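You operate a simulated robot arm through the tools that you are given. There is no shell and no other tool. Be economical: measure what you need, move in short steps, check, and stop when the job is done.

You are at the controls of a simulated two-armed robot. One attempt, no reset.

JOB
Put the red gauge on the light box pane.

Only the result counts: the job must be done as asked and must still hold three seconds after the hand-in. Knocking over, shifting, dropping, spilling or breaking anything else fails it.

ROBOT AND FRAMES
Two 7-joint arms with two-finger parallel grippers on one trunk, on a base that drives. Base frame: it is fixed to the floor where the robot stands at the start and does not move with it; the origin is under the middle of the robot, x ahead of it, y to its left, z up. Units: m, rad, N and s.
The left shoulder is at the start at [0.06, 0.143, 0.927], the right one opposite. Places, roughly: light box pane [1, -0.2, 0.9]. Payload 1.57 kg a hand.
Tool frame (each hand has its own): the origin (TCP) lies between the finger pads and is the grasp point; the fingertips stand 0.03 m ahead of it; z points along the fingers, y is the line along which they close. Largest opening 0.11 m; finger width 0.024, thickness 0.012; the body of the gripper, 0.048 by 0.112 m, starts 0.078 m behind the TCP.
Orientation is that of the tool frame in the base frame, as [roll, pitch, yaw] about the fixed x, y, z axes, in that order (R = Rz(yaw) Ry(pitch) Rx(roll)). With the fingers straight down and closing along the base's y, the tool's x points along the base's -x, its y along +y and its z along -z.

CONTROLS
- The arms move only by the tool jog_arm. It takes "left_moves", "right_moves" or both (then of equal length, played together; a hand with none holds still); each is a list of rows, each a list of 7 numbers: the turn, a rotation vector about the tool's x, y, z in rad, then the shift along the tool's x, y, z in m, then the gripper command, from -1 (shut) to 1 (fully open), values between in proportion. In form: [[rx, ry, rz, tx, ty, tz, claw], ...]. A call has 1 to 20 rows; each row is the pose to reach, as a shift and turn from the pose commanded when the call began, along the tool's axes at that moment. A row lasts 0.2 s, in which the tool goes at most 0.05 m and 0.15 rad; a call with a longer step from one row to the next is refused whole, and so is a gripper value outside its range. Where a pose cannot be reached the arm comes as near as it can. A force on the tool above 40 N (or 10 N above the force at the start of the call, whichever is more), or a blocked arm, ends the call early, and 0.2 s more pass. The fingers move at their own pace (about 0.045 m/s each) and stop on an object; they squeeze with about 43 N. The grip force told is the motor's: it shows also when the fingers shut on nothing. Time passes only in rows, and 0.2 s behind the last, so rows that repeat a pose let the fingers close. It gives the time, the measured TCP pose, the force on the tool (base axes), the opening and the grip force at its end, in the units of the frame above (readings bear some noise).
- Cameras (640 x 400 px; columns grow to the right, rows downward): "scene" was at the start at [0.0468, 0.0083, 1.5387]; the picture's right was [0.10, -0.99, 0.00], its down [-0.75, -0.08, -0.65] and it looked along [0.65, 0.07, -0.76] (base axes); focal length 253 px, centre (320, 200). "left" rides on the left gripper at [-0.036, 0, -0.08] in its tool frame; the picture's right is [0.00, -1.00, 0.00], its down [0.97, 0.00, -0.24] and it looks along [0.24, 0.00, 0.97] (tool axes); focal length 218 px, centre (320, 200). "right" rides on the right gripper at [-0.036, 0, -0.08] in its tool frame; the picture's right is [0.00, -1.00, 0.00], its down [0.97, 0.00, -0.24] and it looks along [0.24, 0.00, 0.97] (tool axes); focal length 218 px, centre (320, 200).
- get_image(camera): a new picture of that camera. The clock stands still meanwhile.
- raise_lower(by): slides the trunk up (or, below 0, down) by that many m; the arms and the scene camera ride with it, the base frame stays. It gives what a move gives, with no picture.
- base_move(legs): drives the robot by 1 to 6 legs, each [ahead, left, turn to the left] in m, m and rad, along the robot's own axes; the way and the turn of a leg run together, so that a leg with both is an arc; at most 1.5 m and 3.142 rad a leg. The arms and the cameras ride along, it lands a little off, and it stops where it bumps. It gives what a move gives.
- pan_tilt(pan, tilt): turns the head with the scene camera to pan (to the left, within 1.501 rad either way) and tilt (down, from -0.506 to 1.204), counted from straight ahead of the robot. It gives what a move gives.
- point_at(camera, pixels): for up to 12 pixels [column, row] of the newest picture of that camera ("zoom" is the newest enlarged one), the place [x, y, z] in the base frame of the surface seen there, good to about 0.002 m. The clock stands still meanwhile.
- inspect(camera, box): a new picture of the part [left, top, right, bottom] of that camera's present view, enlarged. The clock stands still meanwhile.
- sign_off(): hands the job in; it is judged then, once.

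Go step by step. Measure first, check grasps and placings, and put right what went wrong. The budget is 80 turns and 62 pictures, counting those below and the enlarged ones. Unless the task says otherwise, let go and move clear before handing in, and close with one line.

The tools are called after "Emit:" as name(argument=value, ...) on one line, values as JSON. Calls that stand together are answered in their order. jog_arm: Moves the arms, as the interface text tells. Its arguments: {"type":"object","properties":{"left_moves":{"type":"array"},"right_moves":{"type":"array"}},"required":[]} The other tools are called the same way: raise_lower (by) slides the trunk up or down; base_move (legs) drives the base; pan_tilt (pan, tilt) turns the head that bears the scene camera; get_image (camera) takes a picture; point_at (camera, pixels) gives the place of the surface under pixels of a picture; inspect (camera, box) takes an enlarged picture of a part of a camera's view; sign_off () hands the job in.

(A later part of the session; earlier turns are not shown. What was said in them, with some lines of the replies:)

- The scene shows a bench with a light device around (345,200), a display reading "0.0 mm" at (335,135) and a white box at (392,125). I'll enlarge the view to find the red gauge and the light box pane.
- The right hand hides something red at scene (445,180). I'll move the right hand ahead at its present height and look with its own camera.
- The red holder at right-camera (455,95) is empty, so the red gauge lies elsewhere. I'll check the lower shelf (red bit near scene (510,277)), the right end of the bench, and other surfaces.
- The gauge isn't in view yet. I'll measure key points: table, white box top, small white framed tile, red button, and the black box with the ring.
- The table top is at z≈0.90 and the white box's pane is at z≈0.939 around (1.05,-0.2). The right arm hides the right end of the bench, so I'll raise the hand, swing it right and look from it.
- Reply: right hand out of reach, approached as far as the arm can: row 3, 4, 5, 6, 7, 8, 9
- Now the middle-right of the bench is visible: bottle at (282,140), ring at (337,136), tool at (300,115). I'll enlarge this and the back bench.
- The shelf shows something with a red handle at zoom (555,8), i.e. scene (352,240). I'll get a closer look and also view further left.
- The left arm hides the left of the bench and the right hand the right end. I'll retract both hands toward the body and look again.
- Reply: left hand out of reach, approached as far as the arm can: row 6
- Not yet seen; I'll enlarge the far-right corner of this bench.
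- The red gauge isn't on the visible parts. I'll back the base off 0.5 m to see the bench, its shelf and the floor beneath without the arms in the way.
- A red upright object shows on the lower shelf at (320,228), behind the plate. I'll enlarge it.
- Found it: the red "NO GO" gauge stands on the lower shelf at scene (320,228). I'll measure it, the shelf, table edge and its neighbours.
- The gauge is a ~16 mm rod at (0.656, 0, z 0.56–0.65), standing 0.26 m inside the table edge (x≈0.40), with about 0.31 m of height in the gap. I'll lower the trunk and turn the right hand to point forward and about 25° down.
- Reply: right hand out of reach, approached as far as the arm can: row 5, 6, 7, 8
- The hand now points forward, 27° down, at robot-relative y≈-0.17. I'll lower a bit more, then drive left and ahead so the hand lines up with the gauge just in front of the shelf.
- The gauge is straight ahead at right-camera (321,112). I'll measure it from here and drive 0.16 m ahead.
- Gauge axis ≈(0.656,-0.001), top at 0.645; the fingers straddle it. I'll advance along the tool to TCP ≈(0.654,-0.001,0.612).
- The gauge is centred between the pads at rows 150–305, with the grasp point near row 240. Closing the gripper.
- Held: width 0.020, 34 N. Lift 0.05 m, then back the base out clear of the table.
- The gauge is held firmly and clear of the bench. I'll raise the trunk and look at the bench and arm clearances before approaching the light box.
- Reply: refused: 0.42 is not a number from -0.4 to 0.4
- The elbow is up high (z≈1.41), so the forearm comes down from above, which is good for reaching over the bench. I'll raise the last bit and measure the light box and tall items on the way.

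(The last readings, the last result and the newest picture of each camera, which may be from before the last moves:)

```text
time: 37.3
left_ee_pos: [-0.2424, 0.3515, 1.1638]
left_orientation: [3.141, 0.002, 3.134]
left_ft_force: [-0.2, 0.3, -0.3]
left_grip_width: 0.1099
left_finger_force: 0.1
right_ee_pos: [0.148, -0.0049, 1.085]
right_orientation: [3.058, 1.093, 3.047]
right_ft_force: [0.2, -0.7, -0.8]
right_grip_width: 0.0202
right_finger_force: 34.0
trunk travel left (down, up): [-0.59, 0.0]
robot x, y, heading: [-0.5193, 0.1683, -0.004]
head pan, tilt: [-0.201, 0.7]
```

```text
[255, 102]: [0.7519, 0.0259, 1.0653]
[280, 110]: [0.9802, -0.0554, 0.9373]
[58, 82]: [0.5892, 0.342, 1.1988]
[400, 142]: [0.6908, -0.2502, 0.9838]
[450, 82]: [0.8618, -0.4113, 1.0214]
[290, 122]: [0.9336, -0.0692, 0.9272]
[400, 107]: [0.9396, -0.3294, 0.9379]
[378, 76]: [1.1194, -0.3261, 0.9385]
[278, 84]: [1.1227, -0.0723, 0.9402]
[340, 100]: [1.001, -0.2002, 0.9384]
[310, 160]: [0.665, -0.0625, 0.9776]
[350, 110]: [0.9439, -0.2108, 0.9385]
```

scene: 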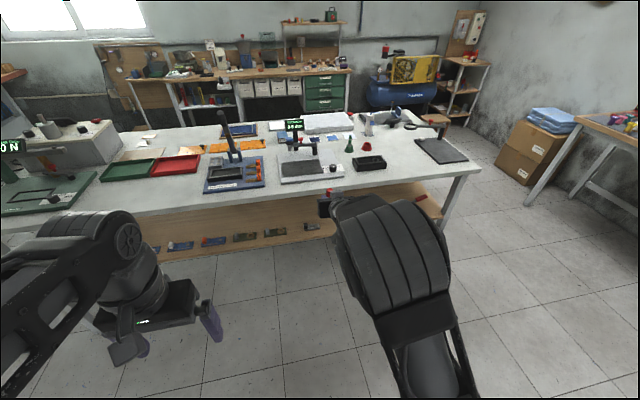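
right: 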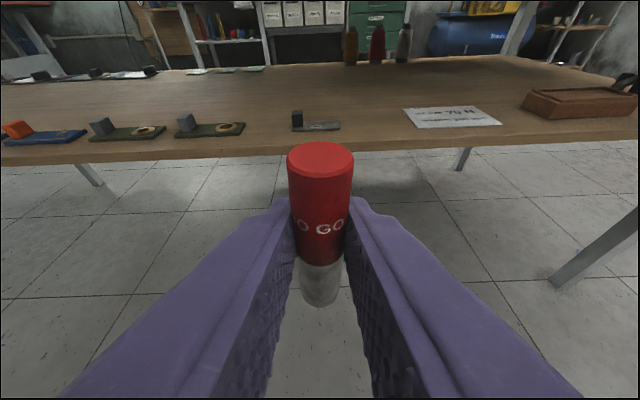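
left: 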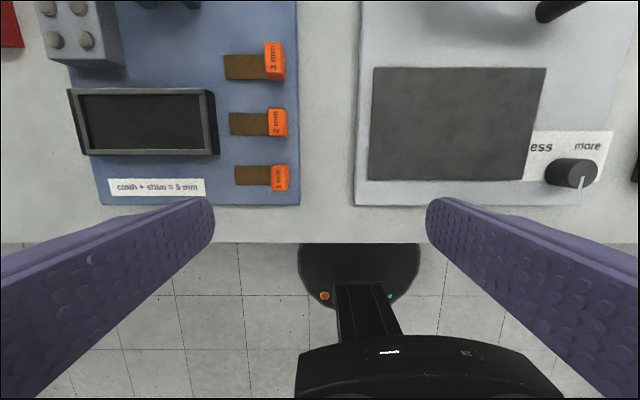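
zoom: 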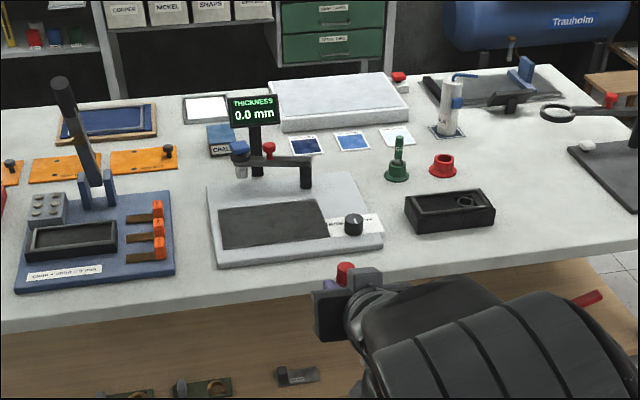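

The pane spans x 0.95–1.12, y -0.07 to -0.33 at z 0.9385; I'll aim for (1.02,-0.20). The carried gauge bottom is at ~1.03, above the items along the way at y≈-0.2 (green gauge top 0.984). Drive right, then ahead.

Emit:
base_move(legs=[[0, -0.195, 0], [0.4, 0, 0]])

Emit:
get_image(camera="scene")

```text
time: 41.0
left_ee_pos: [0.1629, 0.155, 1.1636]
left_orientation: [-3.141, 0.001, 3.133]
left_ft_force: [0.1, 0.0, 0.1]
left_grip_width: 0.11
left_finger_force: 0.0
right_ee_pos: [0.552, -0.2045, 1.0837]
right_orientation: [3.057, 1.095, 3.044]
right_ft_force: [-0.3, 0.9, -1.1]
right_grip_width: 0.0201
right_finger_force: 33.9
trunk travel left (down, up): [-0.59, 0.0]
robot x, y, heading: [-0.1154, -0.0231, -0.008]
head pan, tilt: [-0.201, 0.7]
```

```text
19 pictures are left
```

scene: 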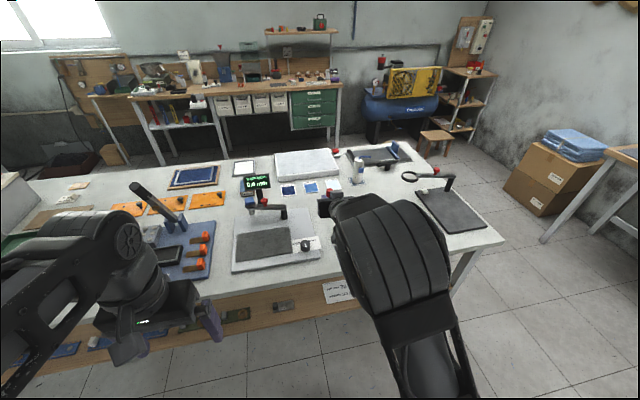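

Clear so far. Drive another 0.22 m ahead (robot x≈0.1) and check.

Emit:
base_move(legs=[[0.22, 0, 0.006]])

Emit:
get_image(camera="right")

```text
time: 42.6
left_ee_pos: [0.3816, 0.1553, 1.1633]
left_orientation: [3.14, 0.002, 3.138]
left_ft_force: [-0.5, 0.4, -0.2]
left_grip_width: 0.11
left_finger_force: 0.2
right_ee_pos: [0.7727, -0.2022, 1.0847]
right_orientation: [3.059, 1.095, 3.049]
right_ft_force: [-0.3, -0.5, -0.8]
right_grip_width: 0.0202
right_finger_force: 33.8
trunk travel left (down, up): [-0.59, 0.0]
robot x, y, heading: [0.1079, -0.0248, -0.002]
head pan, tilt: [-0.201, 0.7]
```

```text
18 pictures are left
```

right: 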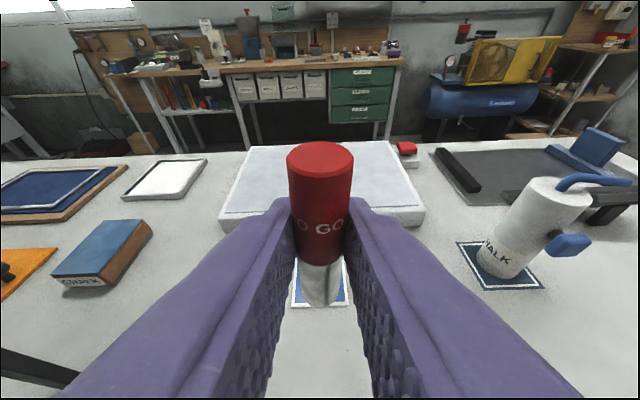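

The light box is straight ahead. Extend the arm 0.245 m in x at constant height.

Emit:
jog_arm(right_moves=[[0, 0, 0, -0.016, 0, 0.0311, -1], [0, 0, 0, -0.032, 0, 0.0622, -1], [0, 0, 0, -0.048, 0, 0.0933, -1], [0, 0, 0, -0.064, 0, 0.1244, -1], [0, 0, 0, -0.08, 0, 0.1555, -1], [0, 0, 0, -0.096, 0, 0.1866, -1], [0, 0, 0, -0.1115, 0, 0.218, -1], [0, 0, 0, -0.1115, 0, 0.218, -1]])

Emit:
get_image(camera="right")

```text
time: 44.4
left_ee_pos: [0.381, 0.1559, 1.1635]
left_orientation: [3.141, 0.001, 3.138]
left_ft_force: [0.5, 0.4, 0.4]
left_grip_width: 0.1097
left_finger_force: 0.0
right_ee_pos: [0.8981, -0.1942, 1.0911]
right_orientation: [3.058, 1.093, 3.049]
right_ft_force: [0.6, -0.3, -1.2]
right_grip_width: 0.0201
right_finger_force: 33.7
right hand out of reach, approached as far as the arm can: row 4, 5, 6, 7, 8
trunk travel left (down, up): [-0.59, 0.0]
robot x, y, heading: [0.1055, -0.0246, -0.006]
head pan, tilt: [-0.201, 0.7]
```

```text
17 pictures are left
```

right: 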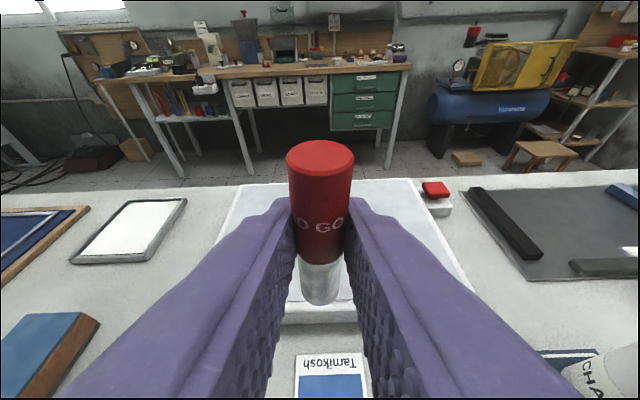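

The arm's limit here is x≈0.90, so the base must go ~0.1 m closer. I'll look straight down to check the body's clearance to the table edge.

Emit:
pan_tilt(pan=0.0, tilt=1.2)

Emit:
get_image(camera="scene")

```text
time: 45.4
left_ee_pos: [0.3797, 0.1554, 1.1636]
left_orientation: [-3.141, 0.003, 3.138]
left_ft_force: [1.0, -0.9, 0.4]
left_grip_width: 0.1097
left_finger_force: 0.1
right_ee_pos: [0.8993, -0.1933, 1.0915]
right_orientation: [3.057, 1.094, 3.048]
right_ft_force: [0.8, 0.2, -1.1]
right_grip_width: 0.0203
right_finger_force: 33.8
trunk travel left (down, up): [-0.59, 0.0]
robot x, y, heading: [0.105, -0.0271, -0.001]
head pan, tilt: [0.0, 1.201]
```

```text
16 pictures are left
```

scene: 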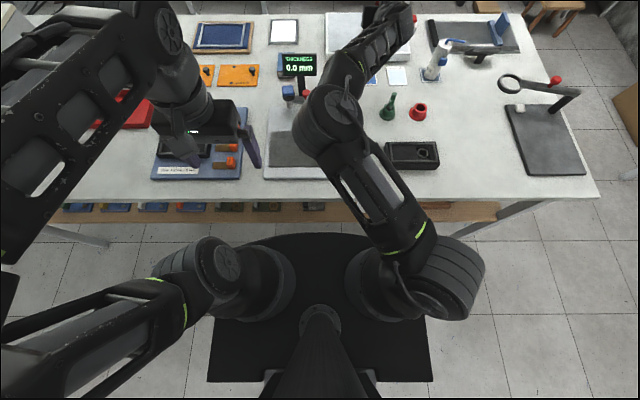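

Emit:
point_at(camera="scene", pixels=[[310, 238], [320, 305], [322, 245], [270, 270], [370, 275], [290, 212], [360, 150], [335, 105], [390, 195]])

```text
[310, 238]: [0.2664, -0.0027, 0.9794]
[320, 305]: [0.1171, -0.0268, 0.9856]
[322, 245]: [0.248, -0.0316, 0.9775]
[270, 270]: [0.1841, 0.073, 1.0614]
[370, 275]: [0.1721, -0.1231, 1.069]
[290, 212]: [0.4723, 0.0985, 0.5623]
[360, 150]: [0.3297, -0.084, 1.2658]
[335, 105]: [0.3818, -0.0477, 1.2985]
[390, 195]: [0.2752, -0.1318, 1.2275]
```

The torso's front is at x≈0.27 against the table edge at 0.399, so 0.09 m ahead leaves about 4 cm. Driving that.

Emit:
base_move(legs=[[0.09, 0, 0]])

Emit:
get_image(camera="right")

```text
time: 46.5
left_ee_pos: [0.4715, 0.1545, 1.1646]
left_orientation: [3.141, 0.002, 3.135]
left_ft_force: [0.1, 0.3, -0.9]
left_grip_width: 0.11
left_finger_force: 0.0
right_ee_pos: [0.9896, -0.194, 1.091]
right_orientation: [3.059, 1.095, 3.047]
right_ft_force: [0.7, 0.2, -1.2]
right_grip_width: 0.0203
right_finger_force: 33.5
trunk travel left (down, up): [-0.59, 0.0]
robot x, y, heading: [0.195, -0.0262, -0.005]
head pan, tilt: [0.0, 1.201]
```

```text
15 pictures are left
```

right: 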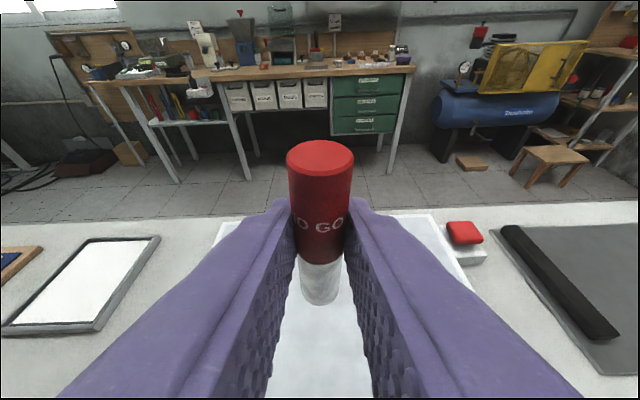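

TCP is over the pane at (0.99,-0.194). Lower with the arm by 0.09 m, leaving about 1 cm.

Emit:
jog_arm(right_moves=[[0, 0, 0, 0.022, 0, 0.011, -1], [0, 0, 0, 0.044, 0, 0.022, -1], [0, 0, 0, 0.062, 0, 0.035, -1], [0, 0, 0, 0.0732, 0, 0.054, -1], [0, 0, 0, 0.0732, 0, 0.054, -1]])

```text
time: 47.7
left_ee_pos: [0.47, 0.1538, 1.1624]
left_orientation: [3.141, 0.001, 3.135]
left_ft_force: [0.3, -0.7, -0.2]
left_grip_width: 0.11
left_finger_force: 0.1
right_ee_pos: [0.9759, -0.1785, 1.0128]
right_orientation: [3.056, 1.096, 3.046]
right_ft_force: [1.3, 0.3, -1.8]
right_grip_width: 0.0202
right_finger_force: 34.0
right hand out of reach, approached as far as the arm can: row 1, 2, 3, 4, 5
trunk travel left (down, up): [-0.59, 0.0]
robot x, y, heading: [0.1966, -0.0261, -0.006]
head pan, tilt: [0.0, 1.201]
```

Orientation is still that of the grasp; TCP (0.976,-0.179,1.013), still over the pane. I'll do the last 2 cm with the trunk so the reach doesn't shift, then check.

Emit:
raise_lower(by=-0.02)

Emit:
inspect(camera="right", box=[200, 140, 440, 390])

```text
time: 48.3
left_ee_pos: [0.4695, 0.1542, 1.1425]
left_orientation: [-3.142, 0.002, 3.137]
left_ft_force: [1.0, 0.8, 0.9]
left_grip_width: 0.1102
left_finger_force: 0.1
right_ee_pos: [0.9757, -0.1785, 0.9937]
right_orientation: [3.058, 1.096, 3.047]
right_ft_force: [0.0, -0.3, -1.2]
right_grip_width: 0.02
right_finger_force: 34.1
trunk travel left (down, up): [-0.57, 0.02]
robot x, y, heading: [0.197, -0.0261, -0.003]
head pan, tilt: [0.0, 1.201]
```

```text
1.60 times, centred on (320, 265) of right
```

zoom: 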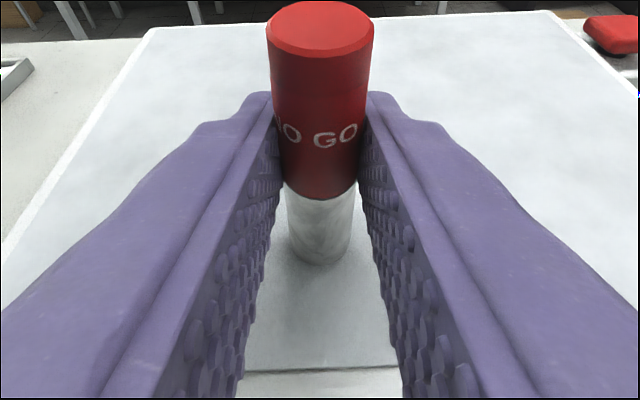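

The gauge foot is over the pane, its front edge being well nearer at zoom row 370, with ~4 mm to go. Lower 4 mm.

Emit:
raise_lower(by=-0.004)

Emit:
inspect(camera="right", box=[270, 220, 370, 320])

```text
time: 48.9
left_ee_pos: [0.4695, 0.1541, 1.1398]
left_orientation: [-3.141, 0.002, 3.137]
left_ft_force: [-0.1, 0.6, 0.3]
left_grip_width: 0.1099
left_finger_force: 0.1
right_ee_pos: [0.9752, -0.1788, 0.9895]
right_orientation: [3.057, 1.093, 3.047]
right_ft_force: [0.2, 0.0, -0.1]
right_grip_width: 0.02
right_finger_force: 34.0
trunk travel left (down, up): [-0.566, 0.024]
robot x, y, heading: [0.2003, -0.0252, -0.001]
head pan, tilt: [0.0, 1.201]
```

```text
4.00 times, centred on (320, 270) of right
```

zoom: 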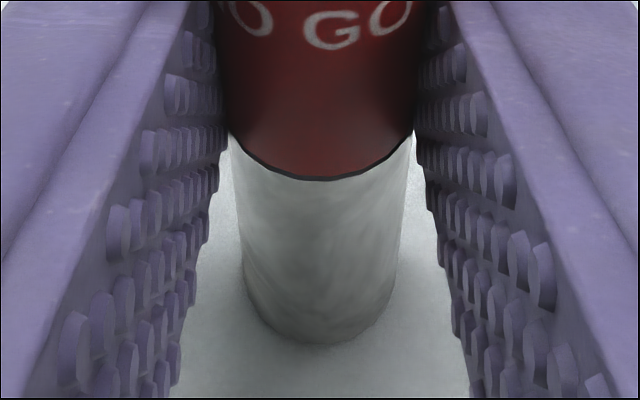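

The foot is about at the pane with a contact shadow; I'll go 2 mm further to make sure of contact.

Emit:
raise_lower(by=-0.002)

```text
time: 49.4
left_ee_pos: [0.4693, 0.155, 1.1376]
left_orientation: [-3.14, 0.003, 3.136]
left_ft_force: [-0.8, -0.6, 1.0]
left_grip_width: 0.11
left_finger_force: 0.2
right_ee_pos: [0.9748, -0.177, 0.988]
right_orientation: [3.057, 1.097, 3.047]
right_ft_force: [-0.1, -0.4, 0.9]
right_grip_width: 0.0201
right_finger_force: 33.8
trunk travel left (down, up): [-0.564, 0.026]
robot x, y, heading: [0.1957, -0.0236, -0.009]
head pan, tilt: [0.0, 1.201]
```

Vertical force rose to ~+0.9 N from -1.2, so it is touching. Open slowly.

Emit:
jog_arm(right_moves=[[0, 0, 0, 0, 0, 0, -0.6], [0, 0, 0, 0, 0, 0, -0.5], [0, 0, 0, 0, 0, 0, -0.4], [0, 0, 0, 0, 0, 0, -0.2], [0, 0, 0, 0, 0, 0, 0.0], [0, 0, 0, 0, 0, 0, 0.2], [0, 0, 0, 0, 0, 0, 0.4], [0, 0, 0, 0, 0, 0, 0.4]])

Emit:
get_image(camera="right")

```text
time: 51.2
left_ee_pos: [0.4696, 0.1544, 1.1369]
left_orientation: [-3.141, 0.001, 3.137]
left_ft_force: [0.2, -0.4, -0.3]
left_grip_width: 0.1101
left_finger_force: 0.1
right_ee_pos: [0.9752, -0.1771, 0.9877]
right_orientation: [3.057, 1.095, 3.047]
right_ft_force: [0.2, -0.7, -0.2]
right_grip_width: 0.0771
right_finger_force: 0.0
trunk travel left (down, up): [-0.564, 0.026]
robot x, y, heading: [0.1951, -0.0271, -0.008]
head pan, tilt: [0.0, 1.201]
```

```text
12 pictures are left
```

right: 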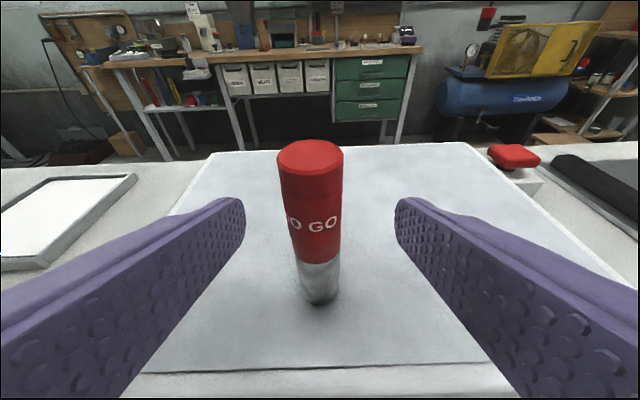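

The gauge stands free on the pane. Withdraw straight back along the fingers, which also rises.

Emit:
jog_arm(right_moves=[[0, 0, 0, 0, 0, -0.02, 0.4], [0, 0, 0, 0, 0, -0.045, 0.4], [0, 0, 0, 0, 0, -0.075, 0.4], [0, 0, 0, 0, 0, -0.105, 0.4], [0, 0, 0, 0, 0, -0.135, 0.4], [0, 0, 0, -0.02, 0, -0.16, 0.4]])

Emit:
get_image(camera="right")

```text
time: 52.6
left_ee_pos: [0.469, 0.1535, 1.1378]
left_orientation: [3.139, 0.003, 3.137]
left_ft_force: [-0.3, 0.4, 0.0]
left_grip_width: 0.1103
left_finger_force: 0.0
right_ee_pos: [0.8409, -0.1793, 1.0768]
right_orientation: [3.057, 1.094, 3.049]
right_ft_force: [-0.2, -0.2, 0.1]
right_grip_width: 0.0768
right_finger_force: 0.2
trunk travel left (down, up): [-0.564, 0.026]
robot x, y, heading: [0.1954, -0.0277, -0.008]
head pan, tilt: [0.0, 1.201]
```

```text
11 pictures are left
```

right: 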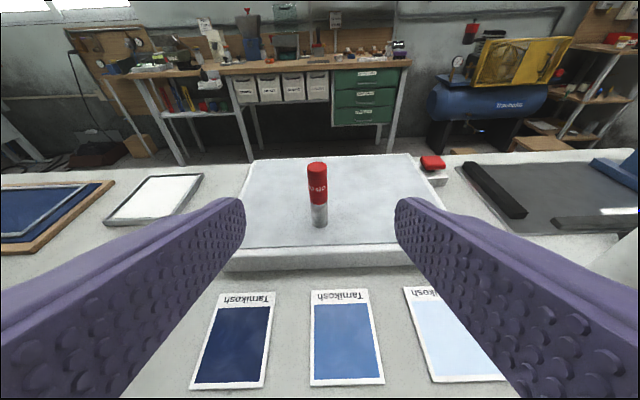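

The red gauge stands upright well inside the pane at (318,195), and the hand is clear. One quick scene check that nothing else moved.

Emit:
get_image(camera="scene")

```text
10 pictures are left
```

scene: 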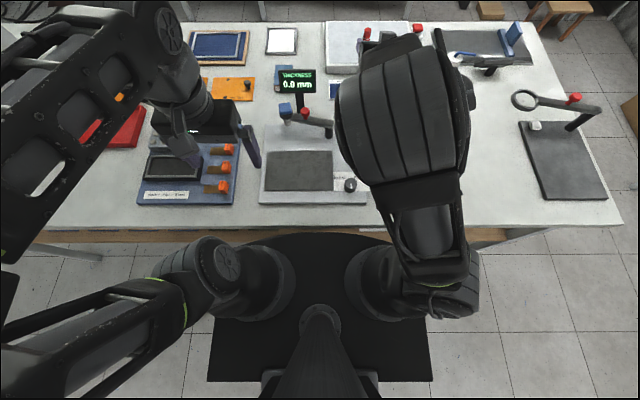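

Nothing that can be seen has moved, and the gauge stands on the pane at (367,33). Handing in.

Emit:
sign_off()

```text
The job is handed in.
```

The red NO GO gauge was on the lower shelf; it now stands upright on the light box pane, released and with the hand clear.
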